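You operate a simulated robot arm through the tools that you are given. There is no shell and no other tool.

Carry out the task below with a simulated robot arm. There is one attempt and no reset: what you move stays moved.

JOB
Clear the jam: waisted bottle off, spill wiped, reset, the table's round bottle run in.
Fine: waisted one into the grey tray; teal pad, put back; leave the tray's round bottle; stop the table once the other stands in the lane. Set down upright: what you pick out. What is to be rubbed or washed off counts as gone when no trace of it is left.

It is judged by the outcome, as a careful person would: the job done as asked, and still so three seconds after it is handed in. It fails if anything else is knocked over, pushed out of place, dropped, spilled or broken.

ROBOT AND FRAMES
A 6-joint arm with a two-finger gripper, fixed in place. Base frame: the origin is on the floor under the middle of its stand, x ahead of it, y to its left, z up. Readings come in m, rad, newtons and seconds.
It reaches about 1.206 m from its shoulder. Its first joint turns from -2.897 to 2.897 rad. Payload 2.45 kg.
Tool frame: the origin (TCP) lies between the finger pads and is the grasp point; the fingertips stand 0.02 m ahead of it; z points along the fingers, y is the line along which they close. The gripper opens to 0.14 m; its body begins 0.168 m behind the TCP.
Orientation is that of the tool frame in the base frame, as a unit quaternion [w, x, y, z]. With the fingers straight down and closing along the base's y, the tool's x points along the base's -x, its y along +y and its z along -z.

CONTROLS
- The arm moves only by the tool drive_tool. Its argument "plan" is a list of rows, each a list of 3 entries, a list of its own where there are three numbers: the finger opening in m, from 0 to 0.14, then the shift along the tool's x, y, z in m, then the turn, a rotation vector about the tool's x, y, z in rad. In form: [[jaw, [dx, dy, dz], [rx, ry, rz]], ...]. A call has 1 to 20 rows; each row shifts and turns the commanded pose from where the row before left it, along the tool's axes as they then stand. A row lasts 0.2 s, in which the tool goes at most 0.05 m and 0.15 rad; a call with a longer step from one row to the next is refused whole, and so is a gripper value outside its range. A pose out of reach is approached as far as the arm can. The call stops where the force on the tool passes 40 N (or 10 N more than at its start, if that is more) or the arm is blocked; 0.2 s more then pass. Each finger travels about 0.045 m/s and halts on what it meets, pressing with about 28 N; the grip force reading is that of the motor and also rises with nothing between the fingers. The clock runs only during rows and for 0.2 s after the last one: add rows that do not move to give the fingers time. The reply holds the time, the measured pose of the TCP, the force on the tool along the base axes, the opening and the grip force, in the units named above and with some noise, with the torque about the TCP (base axes, N m) and any sound that the robot's microphone picked up, and new pictures: "pictures" is both (left out), scene, wrist or none.
- Cameras (640 x 400 px; columns grow to the right, rows downward): "scene" is fixed at [0.22, -0.5025, 1.4486]; the picture's right is [0.98, -0.18, 0.00], its down [-0.07, -0.39, -0.92] and it looks along [0.16, 0.90, -0.40] (base axes); focal length 316 px, centre (320, 200). "wrist" rides on the gripper at [0.078, 0.011, -0.209] in the tool frame; the picture's right is [-0.14, 0.99, 0.00], its down [-0.92, -0.13, -0.37] and it looks along [-0.37, -0.05, 0.93] (tool axes); focal length 280 px, centre (320, 200).
- measure_at(camera, pixels): for up to 12 pixels [column, row] of the newest picture of that camera ("zoom" is the newest enlarged one), the place [x, y, z] in the base frame of the surface seen there, good to about 0.002 m. The clock stands still meanwhile.
- inspect(camera, box): a new picture of the part [left, top, right, bottom] of that camera's present view, enlarged. The clock stands still meanwhile.
- finish_job(): hands the job in; it is judged then, once.

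Open the gripper and draw the arm clear of the work before you hand the job in, unless the task says otherwise.

The tools are called after "Request:" by a JSON object that holds its "api" and its "payload". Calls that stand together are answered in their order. drive_tool: Moves the arm, as the interface text tells. Its arguments: {"type":"object","properties":{"plan":{"type":"array","items":{"type":"array"}},"pictures":{"type":"string","enum":["both","scene","wrist","none"]}},"required":["plan"]} The other tools are called the same way: measure_at (camera, pixels) gives the place of the surface under pixels of a picture; inspect (camera, box) takes an enlarged picture of a part of a camera's view; finish_job () hands the job in.

At the start:

```text
time_s: 0.0
ee_pos: [0.34, 0.5723, 1.1721]
orientation: [0.0, 0.001, 1.0, 0.0]
force: [-0.5, -0.6, 0.0]
ft_torque: [0.02, -0.01, -0.01]
finger_gap: 0.14
grasp_force: 0.0
```

scene: 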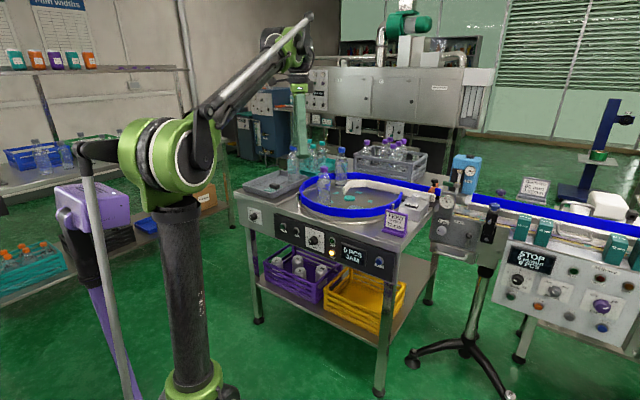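
wrist: 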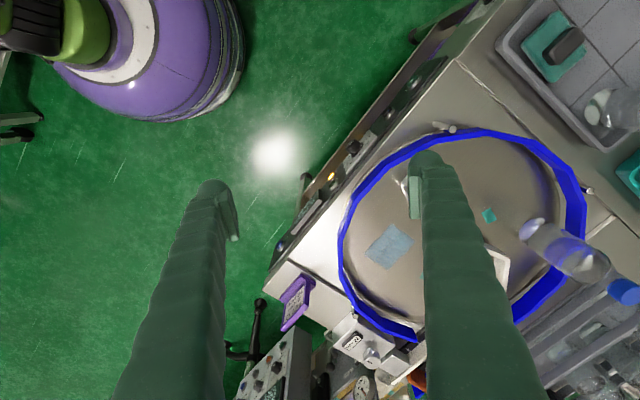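

The scene shows a rotary table at about (350,195) with a bottle on it, trays behind and to the left, and a control panel at (330,245). I'll enlarge the relevant parts before moving.

Request:
{"api": "inspect", "payload": {"camera": "scene", "box": [220, 120, 460, 270]}}

Request:
{"api": "inspect", "payload": {"camera": "wrist", "box": [240, 0, 640, 400]}}

```text
2.67 times, centred on (340, 195) of scene
```

zoom: 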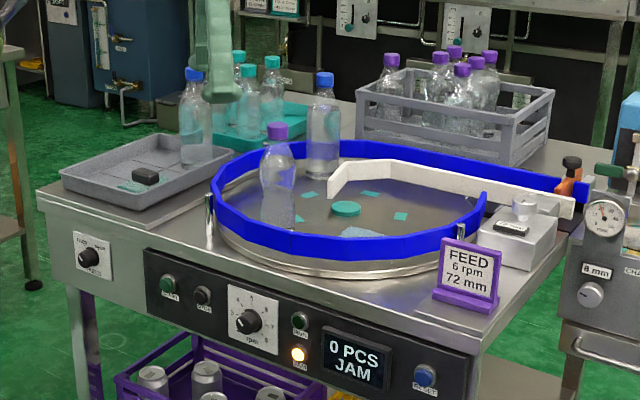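

```text
1.00 times, centred on (440, 200) of wrist (not enlarged: the box is as wide or as high as the picture)
```

zoom: 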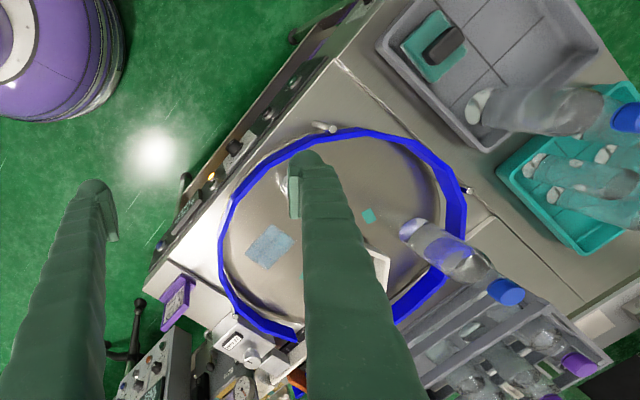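

The table carries a blue-capped bottle (zoom 322,130) and a purple-capped bottle (zoom 277,170). I'll zoom in further on the bottles, the controls and the lane.

Request:
{"api": "inspect", "payload": {"camera": "scene", "box": [280, 135, 360, 215]}}

Request:
{"api": "inspect", "payload": {"camera": "scene", "box": [240, 205, 400, 285]}}

Request:
{"api": "inspect", "payload": {"camera": "scene", "box": [235, 135, 315, 215]}}

Request:
{"api": "inspect", "payload": {"camera": "scene", "box": [340, 150, 460, 240]}}

Request:
{"api": "inspect", "payload": {"camera": "scene", "box": [420, 140, 640, 340]}}

```text
5.00 times, centred on (320, 175) of scene
```

zoom: 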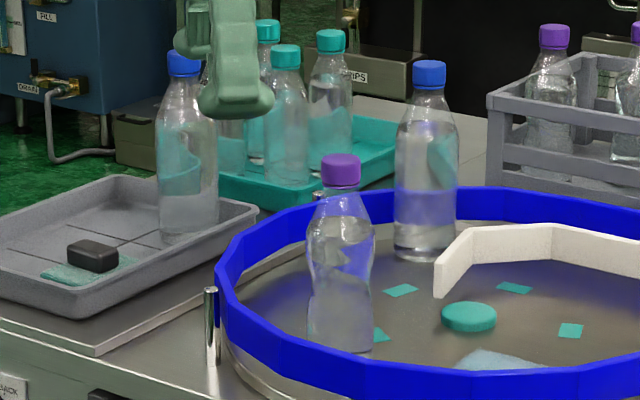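

```text
4.00 times, centred on (320, 245) of scene
```

zoom: 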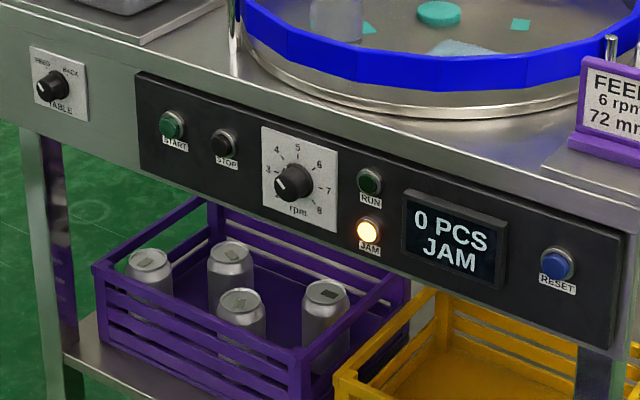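

```text
5.00 times, centred on (275, 175) of scene
```

zoom: 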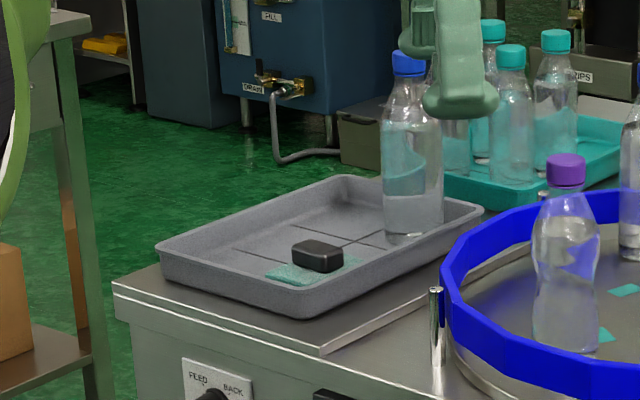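

```text
4.44 times, centred on (400, 195) of scene
```

zoom: 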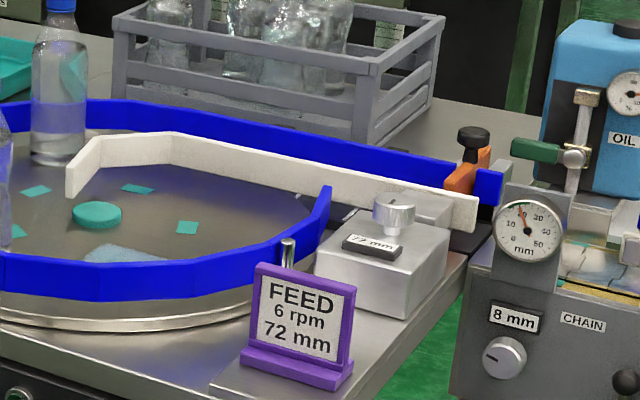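

```text
2.00 times, centred on (530, 240) of scene
```

zoom: 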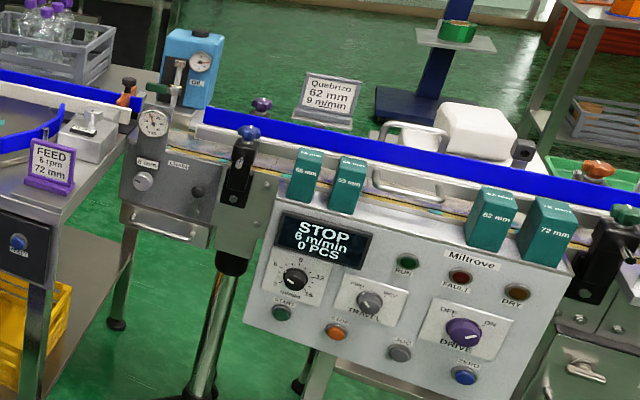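

The purple-capped bottle has a waist and the blue-capped one on the table is round. A pad with a black grip lies in the grey tray at about (258,188). I'll look closer at the panel dials and the lane and measure key points.

Request:
{"api": "inspect", "payload": {"camera": "scene", "box": [240, 205, 280, 230]}}

Request:
{"api": "inspect", "payload": {"camera": "scene", "box": [270, 220, 350, 270]}}

Request:
{"api": "inspect", "payload": {"camera": "scene", "box": [395, 170, 475, 220]}}

Request:
{"api": "inspect", "payload": {"camera": "scene", "box": [320, 180, 400, 230]}}

Request:
{"api": "measure_at", "payload": {"camera": "scene", "pixels": [[253, 217], [283, 236], [295, 240], [313, 240], [332, 251], [379, 262], [324, 173], [324, 198], [342, 156], [342, 180], [345, 197], [356, 208]]}}

Request:
{"api": "measure_at", "payload": {"camera": "scene", "pixels": [[258, 185], [256, 189], [288, 150], [284, 178], [248, 182], [270, 197], [292, 177], [273, 172], [264, 193], [300, 190], [273, 192], [330, 205]]}}

Request:
{"api": "measure_at", "payload": {"camera": "scene", "pixels": [[358, 191], [374, 183], [400, 188], [440, 198], [350, 178], [400, 180], [430, 188], [413, 196], [400, 210], [330, 217], [390, 205], [428, 191]]}}

```text
16.00 times, centred on (260, 218) of scene
```

zoom: 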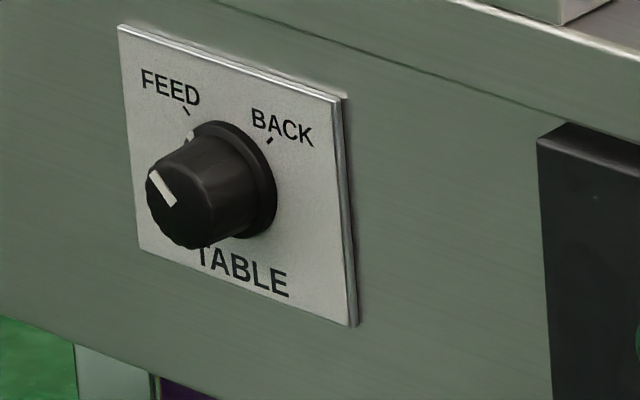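

```text
8.00 times, centred on (310, 245) of scene
```

zoom: 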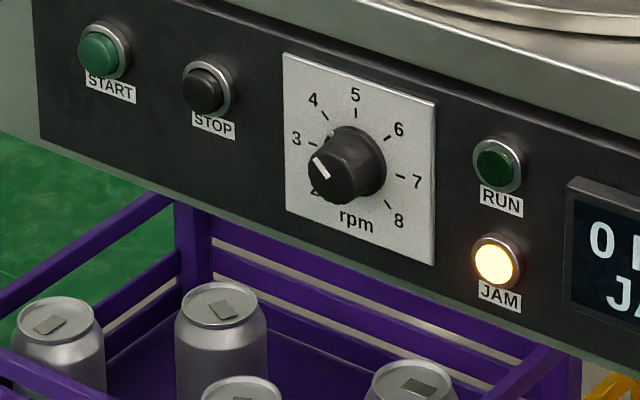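

```text
8.00 times, centred on (435, 195) of scene
```

zoom: 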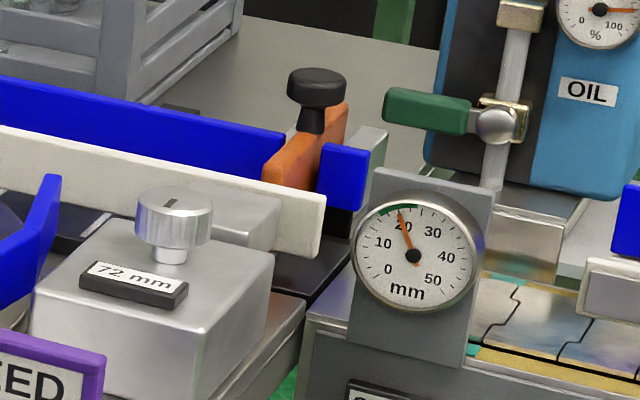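

```text
8.00 times, centred on (360, 205) of scene
```

zoom: 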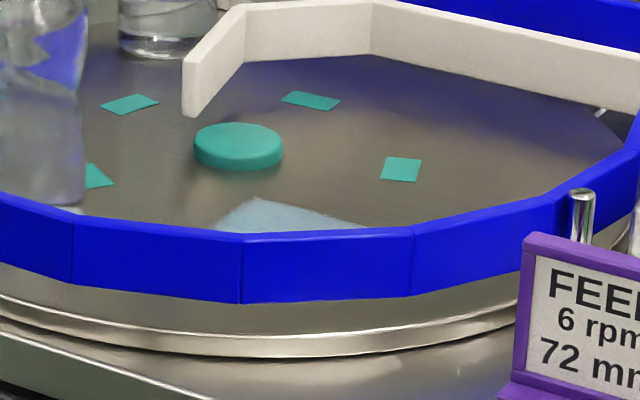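

```text
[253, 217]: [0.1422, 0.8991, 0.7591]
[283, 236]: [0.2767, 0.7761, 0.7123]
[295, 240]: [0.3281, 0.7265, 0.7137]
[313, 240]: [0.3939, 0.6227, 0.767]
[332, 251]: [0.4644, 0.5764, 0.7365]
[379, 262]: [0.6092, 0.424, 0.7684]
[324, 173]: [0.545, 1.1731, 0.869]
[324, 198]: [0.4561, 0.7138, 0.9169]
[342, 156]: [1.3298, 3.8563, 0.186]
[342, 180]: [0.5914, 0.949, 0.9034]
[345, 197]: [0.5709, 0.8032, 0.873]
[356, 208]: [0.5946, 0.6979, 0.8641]
```

```text
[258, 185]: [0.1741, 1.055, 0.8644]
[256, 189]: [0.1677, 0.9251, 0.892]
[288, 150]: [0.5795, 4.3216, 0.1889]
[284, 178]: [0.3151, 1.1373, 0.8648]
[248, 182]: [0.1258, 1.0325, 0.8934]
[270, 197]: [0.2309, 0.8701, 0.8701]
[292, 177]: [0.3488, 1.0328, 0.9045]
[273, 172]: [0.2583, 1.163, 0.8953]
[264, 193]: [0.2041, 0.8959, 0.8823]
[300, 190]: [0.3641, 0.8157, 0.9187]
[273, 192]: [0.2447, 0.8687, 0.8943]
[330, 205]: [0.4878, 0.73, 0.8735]
```

```text
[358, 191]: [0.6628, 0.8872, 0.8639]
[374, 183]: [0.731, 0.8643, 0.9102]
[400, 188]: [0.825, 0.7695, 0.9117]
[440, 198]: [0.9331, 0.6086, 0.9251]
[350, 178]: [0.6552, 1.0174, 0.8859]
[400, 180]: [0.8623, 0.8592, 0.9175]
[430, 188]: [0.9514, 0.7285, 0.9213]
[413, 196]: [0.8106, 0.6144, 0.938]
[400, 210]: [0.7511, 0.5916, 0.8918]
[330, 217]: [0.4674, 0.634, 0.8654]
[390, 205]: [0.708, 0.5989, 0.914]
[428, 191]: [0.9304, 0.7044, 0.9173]
```

The pictures give the panel running along roughly (0.70,-0.71) and facing the robot, with the disc top at z≈0.864. I'll measure more points from the wrist view (spill around (390,245), tray and pad around (553,45)).

Request:
{"api": "measure_at", "payload": {"camera": "wrist", "pixels": [[385, 228], [365, 250], [390, 265], [412, 243], [490, 215], [345, 245], [383, 320], [565, 180], [530, 165], [560, 45], [550, 30], [565, 50]]}}

Request:
{"api": "inspect", "payload": {"camera": "wrist", "box": [480, 0, 640, 160]}}

Request:
{"api": "inspect", "payload": {"camera": "wrist", "box": [320, 120, 520, 340]}}

Request:
{"api": "measure_at", "payload": {"camera": "scene", "pixels": [[324, 168], [324, 166], [341.6, 149.4], [293.4, 147], [283, 226], [295.6, 230.6], [332, 240], [274.6, 186], [274.6, 184], [268, 189], [324, 180], [341.6, 165]]}}

```text
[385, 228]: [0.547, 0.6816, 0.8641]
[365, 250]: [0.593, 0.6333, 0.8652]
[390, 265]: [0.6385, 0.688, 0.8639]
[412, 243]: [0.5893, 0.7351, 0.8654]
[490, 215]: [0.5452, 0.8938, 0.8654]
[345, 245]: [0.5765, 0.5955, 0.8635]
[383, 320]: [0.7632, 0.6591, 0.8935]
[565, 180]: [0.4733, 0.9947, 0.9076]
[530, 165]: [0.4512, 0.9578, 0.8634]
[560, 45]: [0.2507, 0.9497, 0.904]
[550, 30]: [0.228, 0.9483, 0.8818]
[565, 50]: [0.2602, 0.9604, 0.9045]
```

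```text
2.50 times, centred on (560, 80) of wrist
```

zoom: 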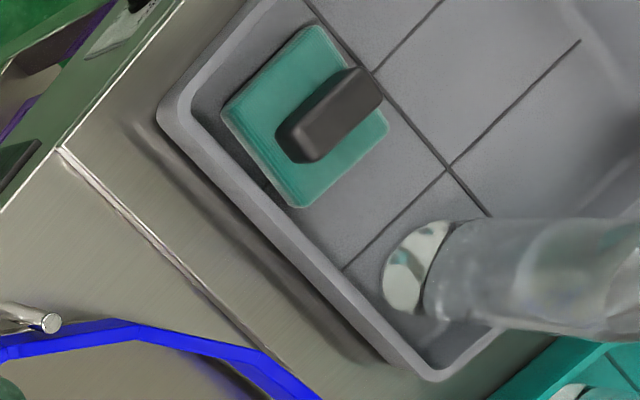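

```text
1.82 times, centred on (420, 230) of wrist
```

zoom: 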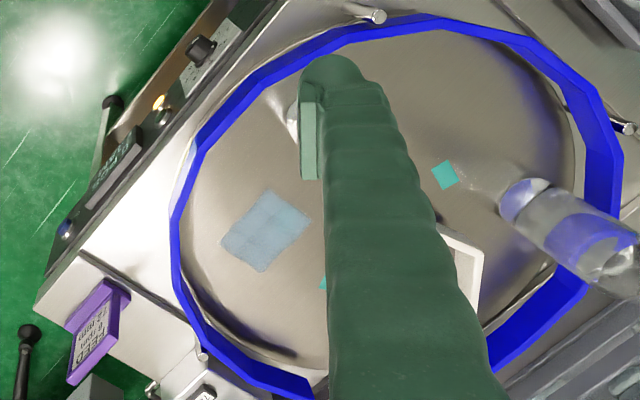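

```text
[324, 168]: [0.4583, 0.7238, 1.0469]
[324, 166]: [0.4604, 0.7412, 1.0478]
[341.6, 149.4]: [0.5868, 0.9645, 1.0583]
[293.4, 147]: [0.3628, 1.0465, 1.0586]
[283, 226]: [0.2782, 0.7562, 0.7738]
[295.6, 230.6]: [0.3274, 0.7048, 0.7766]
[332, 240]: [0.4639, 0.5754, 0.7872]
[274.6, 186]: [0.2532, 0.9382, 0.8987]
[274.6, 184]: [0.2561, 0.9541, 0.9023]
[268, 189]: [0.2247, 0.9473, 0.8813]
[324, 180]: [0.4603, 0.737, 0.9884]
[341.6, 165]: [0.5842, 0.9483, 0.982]
```

The spill is a 65 mm square centred near (0.592,0.684) on the disc, and the pad sits at about (0.25,0.95). I'll measure the pad handle, tray outline and bottle outlines.

Request:
{"api": "measure_at", "payload": {"camera": "wrist", "pixels": [[554, 54], [574, 37], [557, 12], [524, 42], [552, 81], [585, 53], [544, 5], [546, 40], [600, 60], [620, 30], [598, 106], [600, 80]]}}

Request:
{"api": "measure_at", "payload": {"camera": "scene", "pixels": [[243, 183.5], [271, 197.5], [281, 171], [306, 176.5], [255, 179], [300, 183], [290, 181], [278, 180], [270, 180], [262, 182], [275, 176], [295, 183]]}}

Request:
{"api": "inspect", "payload": {"camera": "scene", "box": [304, 155, 354, 205]}}

```text
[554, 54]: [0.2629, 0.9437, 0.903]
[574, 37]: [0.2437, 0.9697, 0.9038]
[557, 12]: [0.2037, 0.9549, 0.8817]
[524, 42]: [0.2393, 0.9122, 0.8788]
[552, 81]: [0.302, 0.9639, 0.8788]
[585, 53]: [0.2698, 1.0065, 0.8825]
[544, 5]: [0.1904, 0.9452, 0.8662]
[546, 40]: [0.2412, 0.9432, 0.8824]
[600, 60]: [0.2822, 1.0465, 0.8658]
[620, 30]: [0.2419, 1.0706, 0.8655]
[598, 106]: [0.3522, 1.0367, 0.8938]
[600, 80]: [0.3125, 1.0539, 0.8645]
```

```text
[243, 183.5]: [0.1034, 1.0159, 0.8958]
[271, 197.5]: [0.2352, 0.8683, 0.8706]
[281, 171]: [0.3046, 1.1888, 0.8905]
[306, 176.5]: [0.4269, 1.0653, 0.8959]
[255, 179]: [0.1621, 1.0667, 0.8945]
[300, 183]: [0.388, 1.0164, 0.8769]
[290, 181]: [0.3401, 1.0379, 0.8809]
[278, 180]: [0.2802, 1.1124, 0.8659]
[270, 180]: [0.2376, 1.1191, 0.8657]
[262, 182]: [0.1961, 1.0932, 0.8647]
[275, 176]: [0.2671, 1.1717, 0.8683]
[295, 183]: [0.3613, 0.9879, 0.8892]
```

```text
8.00 times, centred on (329, 180) of scene
```

zoom: 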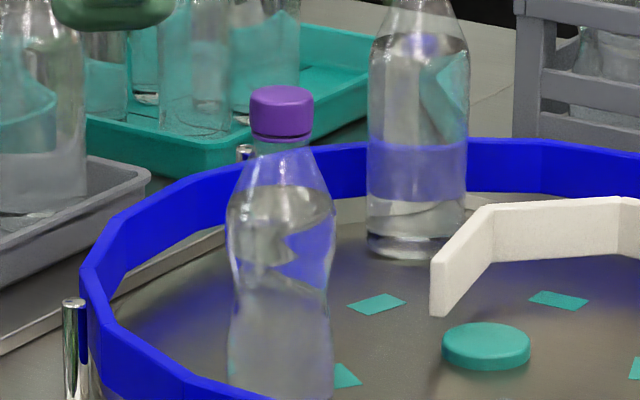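

The pad handle is at about (0.2535,0.957), its long side along (-0.6,0.8), and the tray centre is near (0.267,1.035). I'll fly high over the free part of the tray to test reach and get a better view.

Request:
{"api": "drive_tool", "payload": {"plan": [[0.14, [0.0093, 0.0451, -0.003], [0, 0, 0]], [0.14, [0.0093, 0.0451, -0.003], [0, 0, 0]], [0.14, [0.0093, 0.0451, -0.003], [0, 0, 0]], [0.14, [0.0093, 0.0451, -0.003], [0, 0, 0]], [0.14, [0.0093, 0.0451, -0.003], [0, 0, 0]], [0.14, [0.0093, 0.0451, -0.003], [0, 0, 0]], [0.14, [0.0093, 0.0451, -0.003], [0, 0, 0]], [0.14, [0.0093, 0.0451, -0.003], [0, 0, 0]], [0.14, [0.0093, 0.0451, -0.003], [0, 0, 0]], [0.14, [0.0093, 0.0451, -0.003], [0, 0, 0]], [0.14, [0.0093, 0.0451, -0.003], [0, 0, 0]], [0.14, [0, 0, 0], [0, 0, 0]], [0.14, [0, 0, 0], [0, 0, 0]]]}}

```text
time_s: 2.8
ee_pos: [0.2327, 0.9099, 1.1281]
orientation: [0.0, -0.001, 1.0, 0.0]
force: [-0.8, -0.1, -0.1]
ft_torque: [-0.02, -0.02, -0.02]
finger_gap: 0.1403
grasp_force: 0.0
out of reach, approached as far as the arm can: row 7, 8, 9, 10, 11
```

scene: 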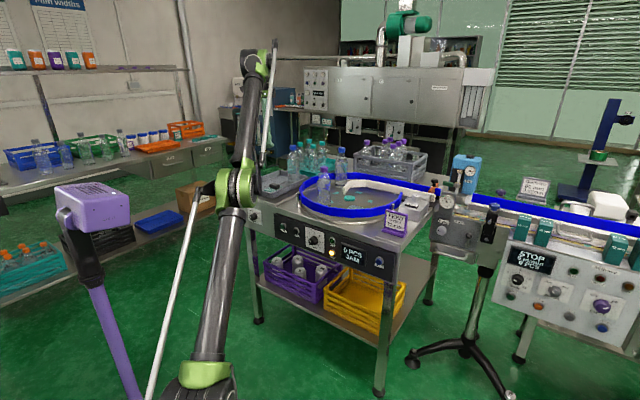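
wrist: 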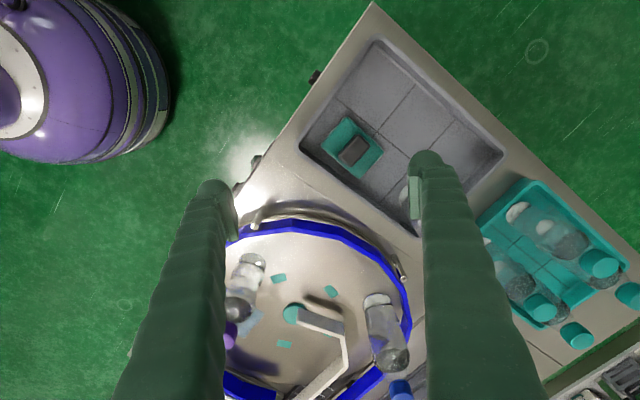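

The arm ran out of reach at (0.233,0.910,1.128) with the tool vertical. I'll measure the arm's joints in the scene picture to work out what reach I have.

Request:
{"api": "measure_at", "payload": {"camera": "scene", "pixels": [[205, 372], [205, 385], [237, 190], [245, 185], [250, 65], [268, 55], [247, 75], [262, 140], [215, 300], [228, 380]]}}

Request:
{"api": "inspect", "payload": {"camera": "scene", "box": [140, 30, 340, 400]}}

Request:
{"api": "inspect", "payload": {"camera": "wrist", "box": [290, 20, 530, 260]}}

```text
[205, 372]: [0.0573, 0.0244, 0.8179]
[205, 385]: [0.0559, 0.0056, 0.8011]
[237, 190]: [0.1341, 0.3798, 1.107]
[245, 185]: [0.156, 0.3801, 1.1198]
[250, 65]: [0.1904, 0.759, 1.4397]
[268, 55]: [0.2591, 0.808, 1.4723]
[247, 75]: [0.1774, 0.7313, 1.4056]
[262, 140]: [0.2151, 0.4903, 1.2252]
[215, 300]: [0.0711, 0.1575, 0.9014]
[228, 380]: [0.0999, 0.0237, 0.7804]
```

```text
1.08 times, centred on (240, 215) of scene (not enlarged: the box is as wide or as high as the picture)
```

zoom: 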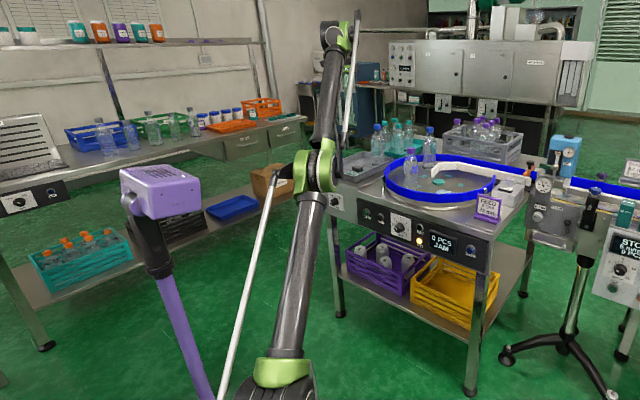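

```text
1.67 times, centred on (410, 140) of wrist
```

zoom: 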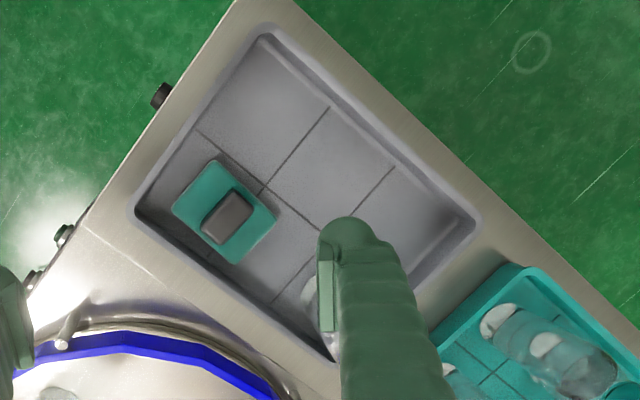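

The shoulder sits near z≈0.8, so the tray's far part needs a tool tilted outward. I'll measure the tray interior and pad from this overhead view for exact placement.

Request:
{"api": "measure_at", "payload": {"camera": "wrist", "pixels": [[375, 56], [481, 150], [313, 141], [377, 42], [503, 149], [301, 145], [347, 158], [361, 140], [354, 150], [349, 117], [383, 151], [361, 177]]}}

Request:
{"api": "measure_at", "payload": {"camera": "wrist", "pixels": [[325, 142], [400, 120], [420, 90], [445, 120], [370, 80], [470, 165], [410, 200], [250, 262], [380, 300], [293, 313], [240, 310], [228, 335]]}}

```text
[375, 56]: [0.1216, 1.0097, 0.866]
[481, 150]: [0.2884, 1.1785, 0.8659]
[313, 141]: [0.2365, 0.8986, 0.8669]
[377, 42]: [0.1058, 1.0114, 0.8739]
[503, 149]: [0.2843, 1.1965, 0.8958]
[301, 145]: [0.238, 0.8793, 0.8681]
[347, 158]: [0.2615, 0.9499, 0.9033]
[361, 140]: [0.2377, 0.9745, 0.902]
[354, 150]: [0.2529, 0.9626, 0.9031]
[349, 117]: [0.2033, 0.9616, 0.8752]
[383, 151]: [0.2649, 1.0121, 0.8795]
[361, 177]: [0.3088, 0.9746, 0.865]
```

```text
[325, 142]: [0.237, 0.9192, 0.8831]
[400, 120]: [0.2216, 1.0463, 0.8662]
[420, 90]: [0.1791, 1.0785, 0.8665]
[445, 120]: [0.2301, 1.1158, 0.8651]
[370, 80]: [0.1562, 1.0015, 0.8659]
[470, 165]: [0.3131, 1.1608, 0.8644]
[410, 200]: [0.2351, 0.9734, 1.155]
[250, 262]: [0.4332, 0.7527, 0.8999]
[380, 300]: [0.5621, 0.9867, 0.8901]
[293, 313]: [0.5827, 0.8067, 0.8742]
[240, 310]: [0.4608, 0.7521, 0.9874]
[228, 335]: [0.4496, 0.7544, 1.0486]
```

The tray floor is a 0.24 x 0.16 m rectangle centred near (0.263,1.038), so I will stand the bottle near (0.232,1.060). Now I'll back off towards the disc at height and turn the tool to azimuth 50°.

Request:
{"api": "drive_tool", "payload": {"plan": [[0.14, [-0.0182, -0.0414, -0.0031], [0, 0, 0]], [0.14, [-0.0182, -0.0414, -0.0031], [0, 0, 0]], [0.14, [-0.0182, -0.0414, -0.0031], [0, 0, 0]], [0.14, [-0.0182, -0.0414, -0.0031], [0, 0, 0]], [0.14, [-0.0182, -0.0414, -0.0031], [0, 0, 0]], [0.14, [-0.0182, -0.0414, -0.0031], [0, 0, 0]], [0.14, [-0.0182, -0.0414, -0.0031], [0, 0, 0]], [0.14, [0, 0, 0], [0, 0, 0]]], "pictures": "none"}}

```text
time_s: 4.6
ee_pos: [0.4026, 0.7217, 1.2119]
orientation: [0.0, -0.001, 1.0, -0.001]
force: [0.0, -0.4, 0.0]
ft_torque: [0.02, 0.02, 0.0]
finger_gap: 0.1399
grasp_force: 0.0
out of reach, approached as far as the arm can: row 3, 4, 5, 6, 7
```

The arm reports out of reach although this pose is nearer than the start pose, so the elbow may have changed its bend. I'll look at the pictures without moving.

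Request:
{"api": "drive_tool", "payload": {"plan": [[0.14, [0, 0, 0], [0, 0, 0]]]}}

```text
time_s: 5.0
ee_pos: [0.4036, 0.721, 1.2122]
orientation: [0.0, 0.0, 1.0, 0.0]
force: [-0.4, -0.2, 0.0]
ft_torque: [0.0, -0.04, 0.01]
finger_gap: 0.14
grasp_force: 0.0
```

scene: 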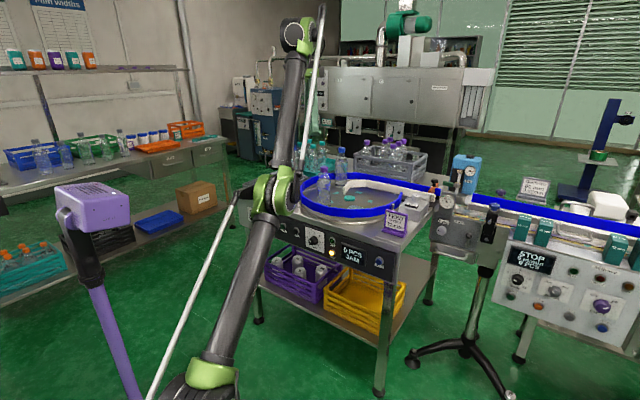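
wrist: 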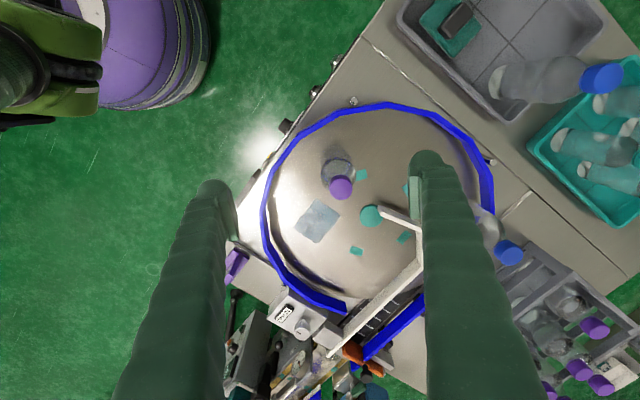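

The elbow at (270,190) seems to have bent the other way (low, near the table's front). I'll measure its height and place before going on.

Request:
{"api": "measure_at", "payload": {"camera": "scene", "pixels": [[270, 190], [262, 195], [285, 180], [280, 195], [250, 240], [215, 372], [225, 340], [292, 110], [297, 45], [300, 100]]}}

Request:
{"api": "inspect", "payload": {"camera": "scene", "box": [200, 10, 360, 250]}}

Request:
{"api": "inspect", "payload": {"camera": "wrist", "box": [240, 80, 520, 360]}}

Request:
{"api": "measure_at", "payload": {"camera": "wrist", "pixels": [[340, 188], [337, 170], [330, 165], [348, 170], [337, 157], [371, 216], [285, 240], [300, 132], [430, 110], [318, 222], [340, 180], [340, 196]]}}

```text
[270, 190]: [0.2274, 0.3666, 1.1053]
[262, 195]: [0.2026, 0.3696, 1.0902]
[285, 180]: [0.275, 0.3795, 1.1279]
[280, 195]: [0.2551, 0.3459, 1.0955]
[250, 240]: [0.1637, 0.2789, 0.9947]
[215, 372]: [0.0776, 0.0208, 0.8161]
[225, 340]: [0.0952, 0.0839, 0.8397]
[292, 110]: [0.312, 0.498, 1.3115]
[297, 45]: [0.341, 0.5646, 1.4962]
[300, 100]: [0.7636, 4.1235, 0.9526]
```

```text
1.67 times, centred on (280, 130) of scene
```

zoom: 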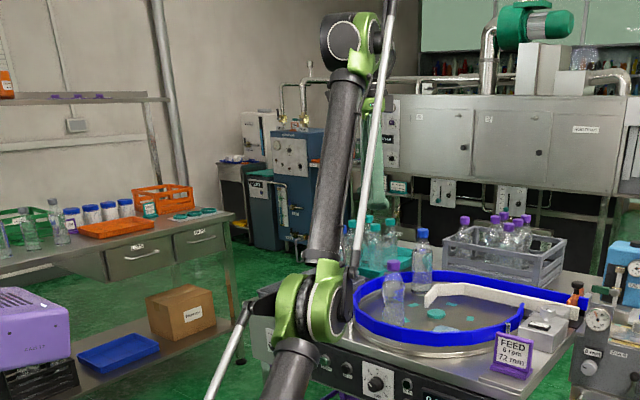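

```text
1.43 times, centred on (380, 220) of wrist
```

zoom: 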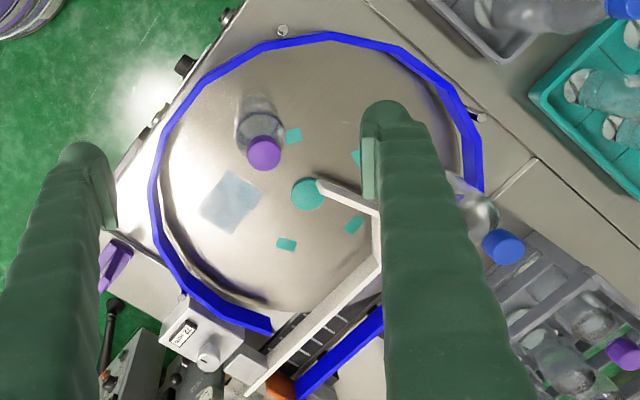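

```text
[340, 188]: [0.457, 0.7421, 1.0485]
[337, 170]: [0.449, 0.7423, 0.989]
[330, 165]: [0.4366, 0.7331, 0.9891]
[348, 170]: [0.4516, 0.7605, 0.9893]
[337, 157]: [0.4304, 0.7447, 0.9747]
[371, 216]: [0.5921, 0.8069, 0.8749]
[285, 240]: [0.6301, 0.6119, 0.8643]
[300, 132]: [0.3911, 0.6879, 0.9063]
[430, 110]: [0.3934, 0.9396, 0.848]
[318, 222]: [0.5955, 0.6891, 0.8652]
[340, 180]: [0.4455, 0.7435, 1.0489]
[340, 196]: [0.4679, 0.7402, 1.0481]
```

The elbow is now below the shoulder–wrist line (elbow at (0.22,0.40,1.10)), so I must straighten the arm again to flip it back up. I'll push outward at this safe height, then check the bend.

Request:
{"api": "drive_tool", "payload": {"plan": [[0.14, [-0.0195, 0.0349, 0], [0, 0, 0]], [0.14, [-0.0195, 0.0349, 0], [0, 0, 0]], [0.14, [-0.0195, 0.0349, 0], [0, 0, 0]], [0.14, [-0.0195, 0.0349, 0], [0, 0, 0]], [0.14, [-0.0195, 0.0349, 0], [0, 0, 0]], [0.14, [0, 0, 0], [0, 0, 0]]], "pictures": "scene"}}

```text
time_s: 6.4
ee_pos: [0.4495, 0.8036, 1.1572]
orientation: [0.0, -0.002, 1.0, 0.0]
force: [-0.2, -0.6, 0.6]
ft_torque: [0.02, 0.0, 0.0]
finger_gap: 0.14
grasp_force: 0.2
out of reach, approached as far as the arm can: row 2, 3, 4, 5
```

scene: 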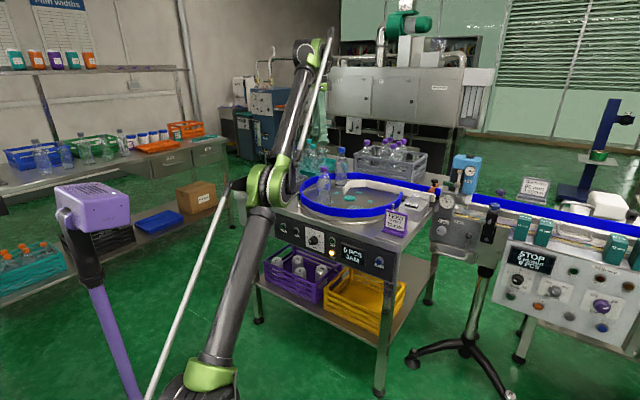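

The arm is straight again. I'll retract inward in small steps and see which way the elbow bends.

Request:
{"api": "drive_tool", "payload": {"plan": [[0.14, [0.01, -0.018, 0], [0, 0, 0]], [0.14, [0.01, -0.018, 0], [0, 0, 0]], [0.14, [0.01, -0.018, 0], [0, 0, 0]], [0.14, [0.01, -0.018, 0], [0, 0, 0]]], "pictures": "scene"}}

Request:
{"api": "measure_at", "payload": {"camera": "scene", "pixels": [[270, 190], [262, 195], [285, 180], [250, 240], [215, 372], [305, 45], [300, 80], [230, 330]]}}

```text
time_s: 7.4
ee_pos: [0.4168, 0.7459, 1.1704]
orientation: [-0.002, -0.001, 1.0, 0.0]
force: [0.7, 0.5, -0.7]
ft_torque: [-0.03, 0.02, 0.01]
finger_gap: 0.1401
grasp_force: 0.1
out of reach, approached as far as the arm can: row 3, 4
```

scene: 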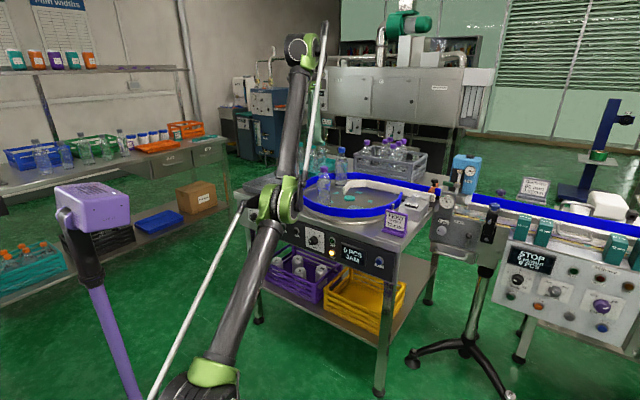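

```text
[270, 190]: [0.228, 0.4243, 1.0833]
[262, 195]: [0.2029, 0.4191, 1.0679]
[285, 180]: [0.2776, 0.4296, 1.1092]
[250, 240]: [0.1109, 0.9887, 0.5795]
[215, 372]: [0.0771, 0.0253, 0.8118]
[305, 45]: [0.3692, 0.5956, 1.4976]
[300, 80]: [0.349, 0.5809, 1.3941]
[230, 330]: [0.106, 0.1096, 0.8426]
```

It is still elbow-down at its limit. Next I'll stretch over the free strip between the disc and tray, at about (0.30,0.88), and then move straight down so the forearm bends the other way.

Request:
{"api": "drive_tool", "payload": {"plan": [[0.06, [0.0305, 0.0348, 0], [0, 0, 0]], [0.06, [0.0305, 0.0348, 0], [0, 0, 0]], [0.06, [0.0305, 0.0348, 0], [0, 0, 0]], [0.06, [0.0305, 0.0348, 0], [0, 0, 0]], [0.06, [0, 0, 0.04], [0, 0, 0]], [0.06, [0, 0, 0.04], [0, 0, 0]]], "pictures": "scene"}}

```text
time_s: 8.8
ee_pos: [0.2903, 0.8703, 1.076]
orientation: [0.0, -0.002, 1.0, 0.0]
force: [0.1, -1.3, 1.3]
ft_torque: [0.26, -0.06, 0.01]
finger_gap: 0.0603
grasp_force: 0.1
out of reach, approached as far as the arm can: row 3, 4
```

scene: 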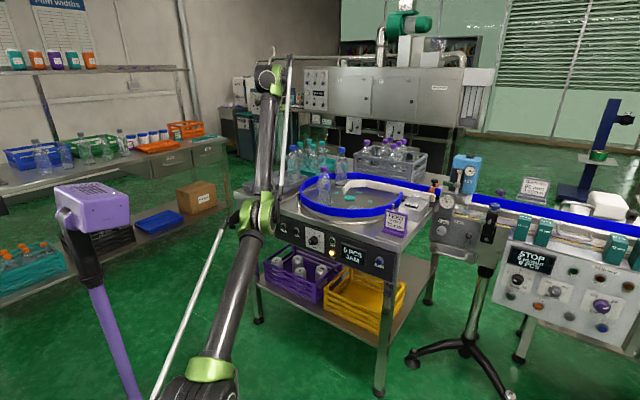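

Rows 5–6 were reachable. I'll measure the elbow to see which way it bends now.

Request:
{"api": "measure_at", "payload": {"camera": "scene", "pixels": [[258, 212], [248, 215], [235, 270], [215, 330], [265, 150], [268, 100], [262, 80], [205, 370]]}}

Request:
{"api": "inspect", "payload": {"camera": "scene", "box": [180, 50, 340, 250]}}

```text
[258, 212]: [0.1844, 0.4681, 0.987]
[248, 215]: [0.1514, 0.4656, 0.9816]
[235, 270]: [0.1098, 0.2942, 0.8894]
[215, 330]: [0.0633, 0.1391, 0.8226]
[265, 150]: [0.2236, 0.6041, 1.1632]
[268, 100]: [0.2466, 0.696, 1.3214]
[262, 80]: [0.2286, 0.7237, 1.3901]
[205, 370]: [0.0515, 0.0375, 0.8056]
```

```text
2.00 times, centred on (260, 150) of scene
```

zoom: 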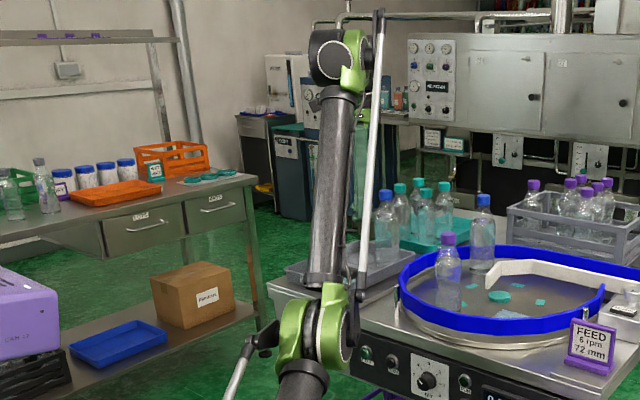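

The elbow is still down (0.17,0.49,0.985). I'll check what is on the left side of the table so that I can do a clean stretch-and-drop manoeuvre in free air.

Request:
{"api": "measure_at", "payload": {"camera": "scene", "pixels": [[228, 150], [222, 200], [150, 170], [100, 180], [90, 230], [65, 195], [120, 200], [200, 140], [240, 197], [218, 215]]}}

```text
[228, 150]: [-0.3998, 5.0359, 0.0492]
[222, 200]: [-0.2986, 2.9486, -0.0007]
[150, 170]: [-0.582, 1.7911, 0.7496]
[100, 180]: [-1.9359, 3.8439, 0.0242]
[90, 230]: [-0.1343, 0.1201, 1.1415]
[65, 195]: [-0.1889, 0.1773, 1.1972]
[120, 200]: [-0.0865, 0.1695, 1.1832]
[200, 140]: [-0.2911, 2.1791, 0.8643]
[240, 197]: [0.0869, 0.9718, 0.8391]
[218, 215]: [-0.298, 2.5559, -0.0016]
```

The left side is free except for a purple case near the base, so I'll stay at azimuth ≤ 85°. First I'll yaw the tool to azimuth 60° and tilt it outward 40° to relieve the wrist.

Request:
{"api": "drive_tool", "payload": {"plan": [[0.06, [0, 0, 0], [0, 0, -0.15]], [0.06, [0, 0, 0], [0, 0, -0.15]], [0.06, [0, 0, 0], [0, 0, -0.15]], [0.06, [0, 0, 0], [0, 0, -0.15]], [0.06, [0, 0, 0], [0, 0, -0.15]], [0.06, [0, 0, 0], [0, 0, -0.15]], [0.06, [0, 0, 0], [0, 0, -0.147]], [0.06, [0, 0, 0], [0, -0.14, 0]], [0.06, [0, 0, 0], [0, -0.14, 0]], [0.06, [0, 0, 0], [0, -0.14, 0]], [0.06, [0, 0, 0], [0, -0.14, 0]], [0.06, [0, 0, 0], [0, -0.138, 0]], [0.06, [0, 0, 0], [0, 0, 0]]]}}

```text
time_s: 11.6
ee_pos: [0.3342, 1.0402, 1.144]
orientation: [0.295, -0.47, 0.815, 0.169]
force: [-0.5, -0.2, 0.2]
ft_torque: [0.01, 0.05, -0.01]
finger_gap: 0.0603
grasp_force: 0.0
out of reach, approached as far as the arm can: row 8, 9, 10, 11, 12
```

scene: 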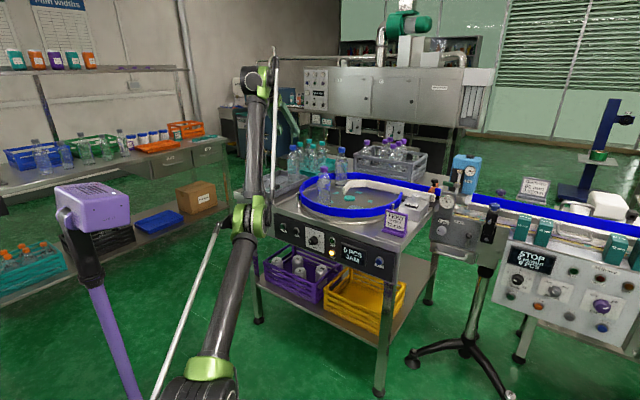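
wrist: 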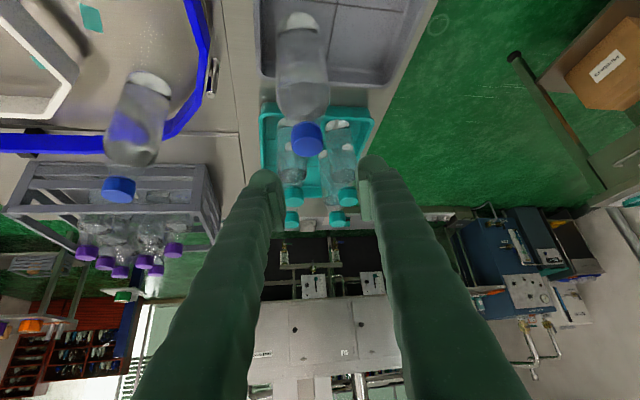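

The tilt pushed the TCP to (0.334,1.040,1.144) because the elbow-down side is limited; nothing was touched. I'll swing left over the free part of the tray, stretch along the arm line, then swing down perpendicular to the arm so the elbow crosses over.

Request:
{"api": "drive_tool", "payload": {"plan": [[0.06, [-0.0018, 0.0403, -0.0181], [0, 0, 0]], [0.06, [-0.0018, 0.0403, -0.0181], [0, 0, 0]], [0.06, [-0.0018, 0.0403, -0.0181], [0, 0, 0]], [0.06, [-0.0018, 0.0403, -0.0181], [0, 0, 0]], [0.06, [-0.0367, 0.0165, 0.0008], [0, 0, 0]], [0.06, [-0.0367, 0.0165, 0.0008], [0, 0, 0]], [0.06, [-0.0367, 0.0165, 0.0008], [0, 0, 0]], [0.06, [-0.0367, 0.0165, 0.0008], [0, 0, 0]], [0.06, [0.0073, 0.0139, 0.0463], [0, 0, 0]], [0.06, [0.0073, 0.0139, 0.0463], [0, 0, 0]], [0.06, [0.0073, 0.0139, 0.0463], [0, 0, 0]]]}}

```text
time_s: 14.0
ee_pos: [0.1713, 1.1906, 1.0866]
orientation: [0.296, -0.47, 0.814, 0.171]
force: [0.0, -0.3, 0.3]
ft_torque: [0.04, 0.03, 0.02]
finger_gap: 0.0601
grasp_force: 0.0
out of reach, approached as far as the arm can: row 5, 6, 7, 8
```

scene: 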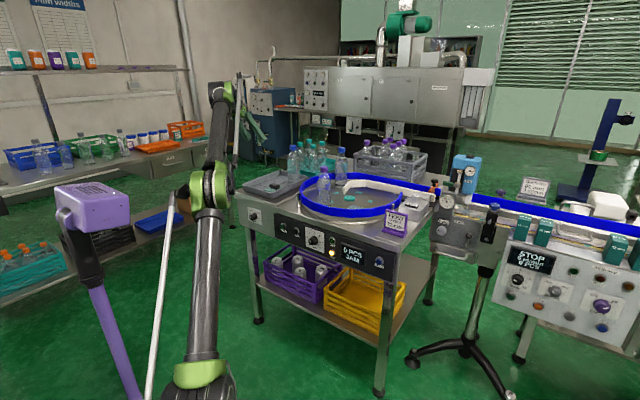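
wrist: 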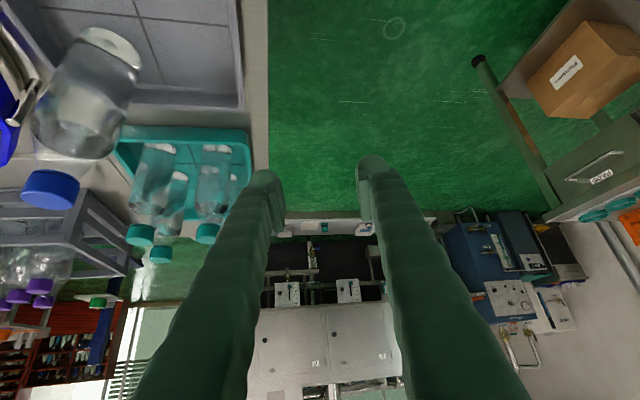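

Rows 9–11 were reachable. I'll measure the elbow again.

Request:
{"api": "measure_at", "payload": {"camera": "scene", "pixels": [[205, 190], [197, 188], [207, 250], [205, 330], [205, 365], [220, 140], [217, 95], [215, 215]]}}

```text
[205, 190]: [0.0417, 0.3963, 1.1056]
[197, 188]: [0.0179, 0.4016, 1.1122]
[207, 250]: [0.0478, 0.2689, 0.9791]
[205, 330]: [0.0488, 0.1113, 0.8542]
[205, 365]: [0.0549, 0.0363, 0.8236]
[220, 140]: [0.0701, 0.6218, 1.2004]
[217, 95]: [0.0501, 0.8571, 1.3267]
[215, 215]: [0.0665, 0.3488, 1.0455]
```

Upper arm slope is ~38° and forearm ~28°, so the elbow is up again. I'll retreat inward along -y at this height, well clear of the bottles.

Request:
{"api": "drive_tool", "payload": {"plan": [[0.06, [0.0318, -0.024, -0.0267], [0, 0, 0]], [0.06, [0.0318, -0.024, -0.0267], [0, 0, 0]], [0.06, [0.0318, -0.024, -0.0267], [0, 0, 0]], [0.06, [0.0318, -0.024, -0.0267], [0, 0, 0]], [0.06, [0.0318, -0.024, -0.0267], [0, 0, 0]]], "pictures": "scene"}}

```text
time_s: 15.2
ee_pos: [0.169, 0.952, 1.0859]
orientation: [0.296, -0.47, 0.814, 0.171]
force: [0.5, 0.6, -0.9]
ft_torque: [-0.02, 0.01, -0.03]
finger_gap: 0.06
grasp_force: 0.0
```

scene: 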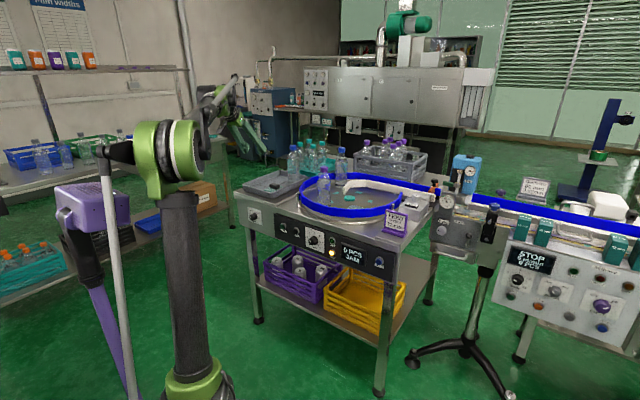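

The elbow is up again with exact tracking, and I'll avoid stretching from now on. Next I'll move to a pre-grasp point behind the waisted bottle, whose cap centre is about (0.457,0.742), opening the jaws to 0.11.

Request:
{"api": "drive_tool", "payload": {"plan": [[0.11, [0.0094, -0.0443, -0.0112], [0, 0, 0]], [0.11, [0.0094, -0.0443, -0.0112], [0, 0, 0]], [0.11, [0.0094, -0.0443, -0.0112], [0, 0, 0]], [0.11, [0.0094, -0.0443, -0.0112], [0, 0, 0]], [0.11, [0.0094, -0.0443, -0.0112], [0, 0, 0]], [0.11, [0.0094, -0.0443, -0.0112], [0, 0, 0]], [0.11, [0.0094, -0.0443, -0.0112], [0, 0, 0]], [0.11, [0.0094, -0.0443, -0.0112], [0, 0, 0]], [0.11, [0, 0, 0], [0, 0, 0]]]}}

```text
time_s: 17.2
ee_pos: [0.4166, 0.6737, 1.1072]
orientation: [0.296, -0.47, 0.814, 0.171]
force: [-0.6, 0.4, 0.0]
ft_torque: [0.04, 0.0, 0.02]
finger_gap: 0.1102
grasp_force: 0.0
```

scene: 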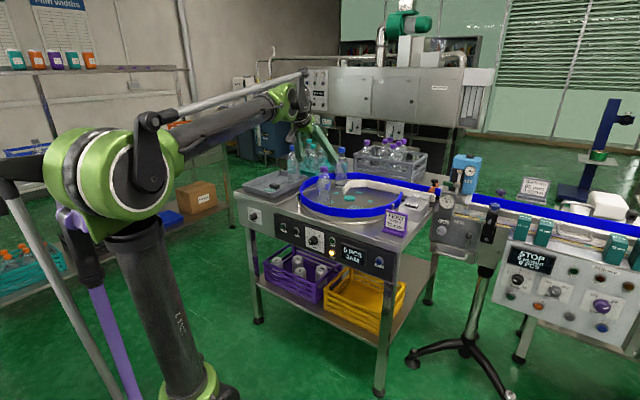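
wrist: 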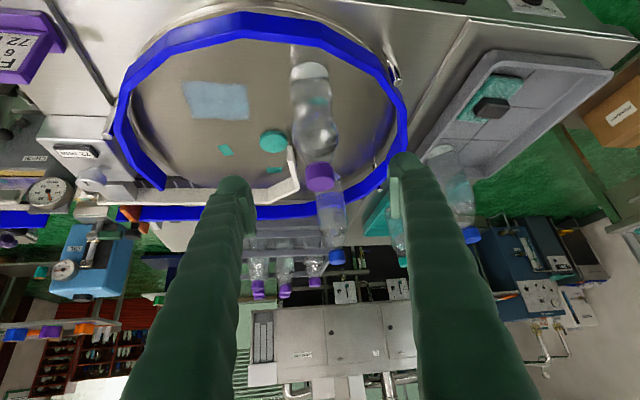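

The wrist view (upside down) shows the waisted bottle centred between the fingers: cap at (320,178), base at (310,70). I'll measure it to confirm its position.

Request:
{"api": "measure_at", "payload": {"camera": "wrist", "pixels": [[320, 187], [320, 170], [308, 178], [332, 178], [312, 120], [300, 120], [330, 125], [310, 70], [305, 150], [330, 150]]}}

Request:
{"api": "inspect", "payload": {"camera": "wrist", "box": [230, 40, 430, 220]}}

```text
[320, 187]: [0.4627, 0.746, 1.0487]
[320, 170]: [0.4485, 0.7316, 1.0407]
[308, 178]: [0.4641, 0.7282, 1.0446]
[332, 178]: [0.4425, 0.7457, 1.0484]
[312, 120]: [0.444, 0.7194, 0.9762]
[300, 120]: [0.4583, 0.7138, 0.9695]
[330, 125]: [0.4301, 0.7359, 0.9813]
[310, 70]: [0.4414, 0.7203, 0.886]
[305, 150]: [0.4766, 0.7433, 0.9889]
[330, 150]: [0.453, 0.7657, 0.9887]
```

```text
2.22 times, centred on (330, 130) of wrist
```

zoom: 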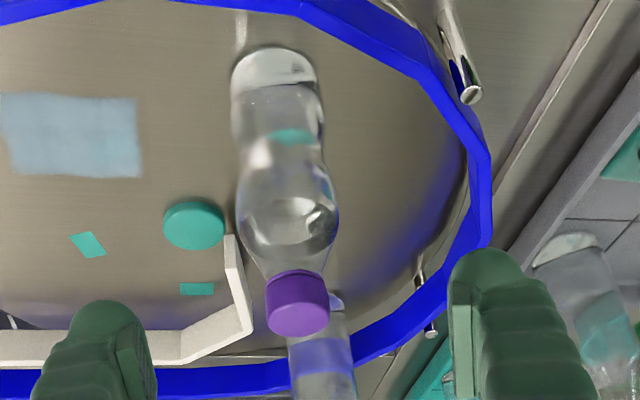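

The bottle axis is confirmed at about (0.457,0.742). I'll drop 55 mm, then advance along the fingers to straddle the bottle at z≈0.962.

Request:
{"api": "drive_tool", "payload": {"plan": [[0.11, [0.0168, -0.0005, 0.0218], [0, 0, 0]], [0.11, [0.0168, -0.0005, 0.0218], [0, 0, 0]], [0.11, [0, 0, 0.039], [0, 0, 0]], [0.11, [0, 0, 0.039], [0, 0, 0]], [0.11, [0, 0, 0.039], [0, 0, 0]], [0.11, [0, 0, 0], [0, 0, 0]]]}}

```text
time_s: 18.6
ee_pos: [0.458, 0.7411, 0.9611]
orientation: [0.296, -0.47, 0.814, 0.171]
force: [0.2, -0.2, -0.4]
ft_torque: [0.03, -0.04, -0.01]
finger_gap: 0.1101
grasp_force: 0.1
```

scene: 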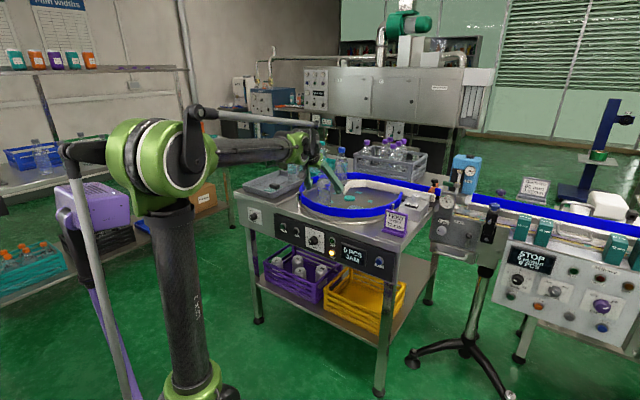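
wrist: 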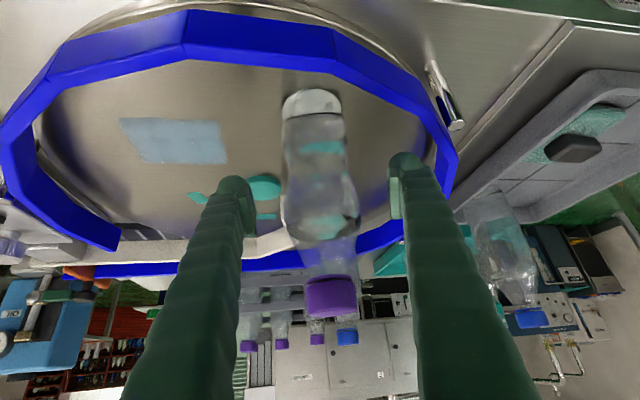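

The bottle stands between the finger pads (pads at (248,200) and (398,190)). I'll close the jaws and hold.

Request:
{"api": "drive_tool", "payload": {"plan": [[0.03, [0, 0, 0], [0, 0, 0]], [0.03, [0, 0, 0], [0, 0, 0]], [0.03, [0, 0, 0], [0, 0, 0]], [0.03, [0, 0, 0], [0, 0, 0]], [0.03, [0, 0, 0], [0, 0, 0]]]}}

```text
time_s: 19.8
ee_pos: [0.4582, 0.74, 0.9612]
orientation: [0.297, -0.47, 0.813, 0.171]
force: [-0.6, 0.5, 1.2]
ft_torque: [0.03, -0.05, 0.0]
finger_gap: 0.0591
grasp_force: 27.3
```

scene: 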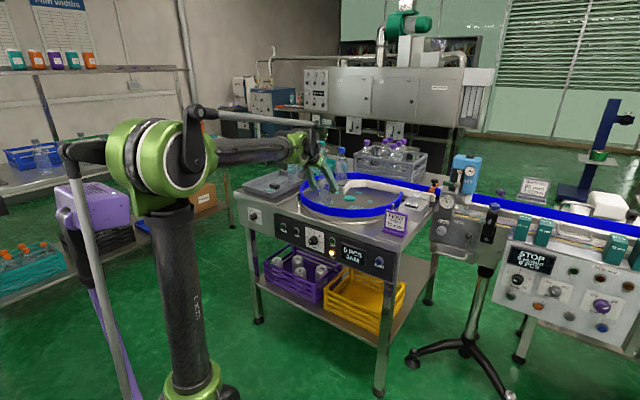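
wrist: 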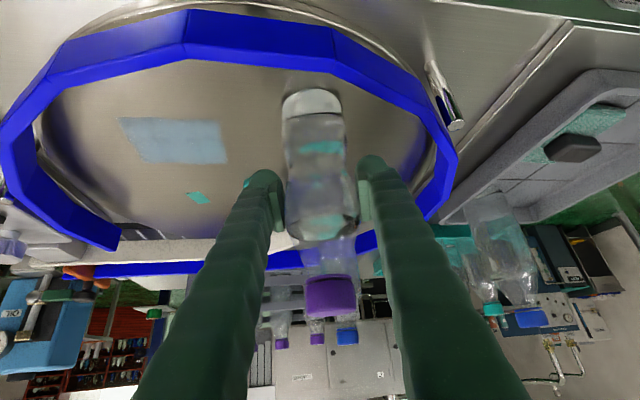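

Gripped at 59 mm with 27 N. I'll lift straight up 0.11 m.

Request:
{"api": "drive_tool", "payload": {"plan": [[0.03, [-0.0118, 0, -0.014], [0, 0, 0]], [0.03, [-0.0236, 0, -0.0281], [0, 0, 0]], [0.03, [-0.0236, 0, -0.0281], [0, 0, 0]], [0.03, [-0.0118, 0, -0.014], [0, 0, 0]], [0.03, [0, 0, 0], [0, 0, 0]]]}}

```text
time_s: 21.0
ee_pos: [0.4604, 0.742, 1.0711]
orientation: [0.296, -0.469, 0.814, 0.171]
force: [-0.2, 0.3, -3.3]
ft_torque: [-0.04, 0.02, -0.02]
finger_gap: 0.0589
grasp_force: 28.4
```

scene: 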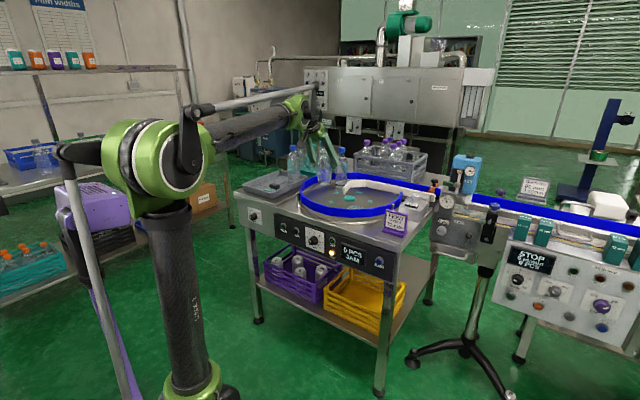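
wrist: 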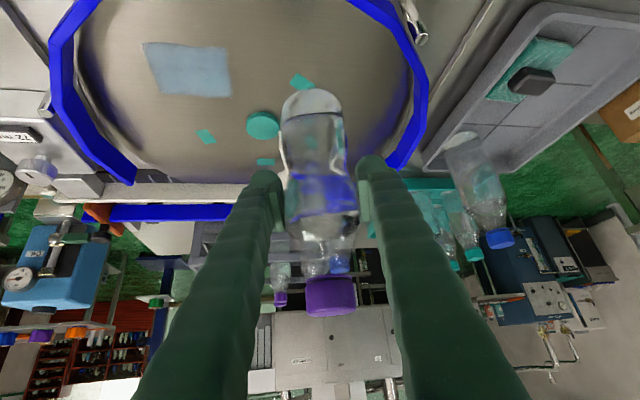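

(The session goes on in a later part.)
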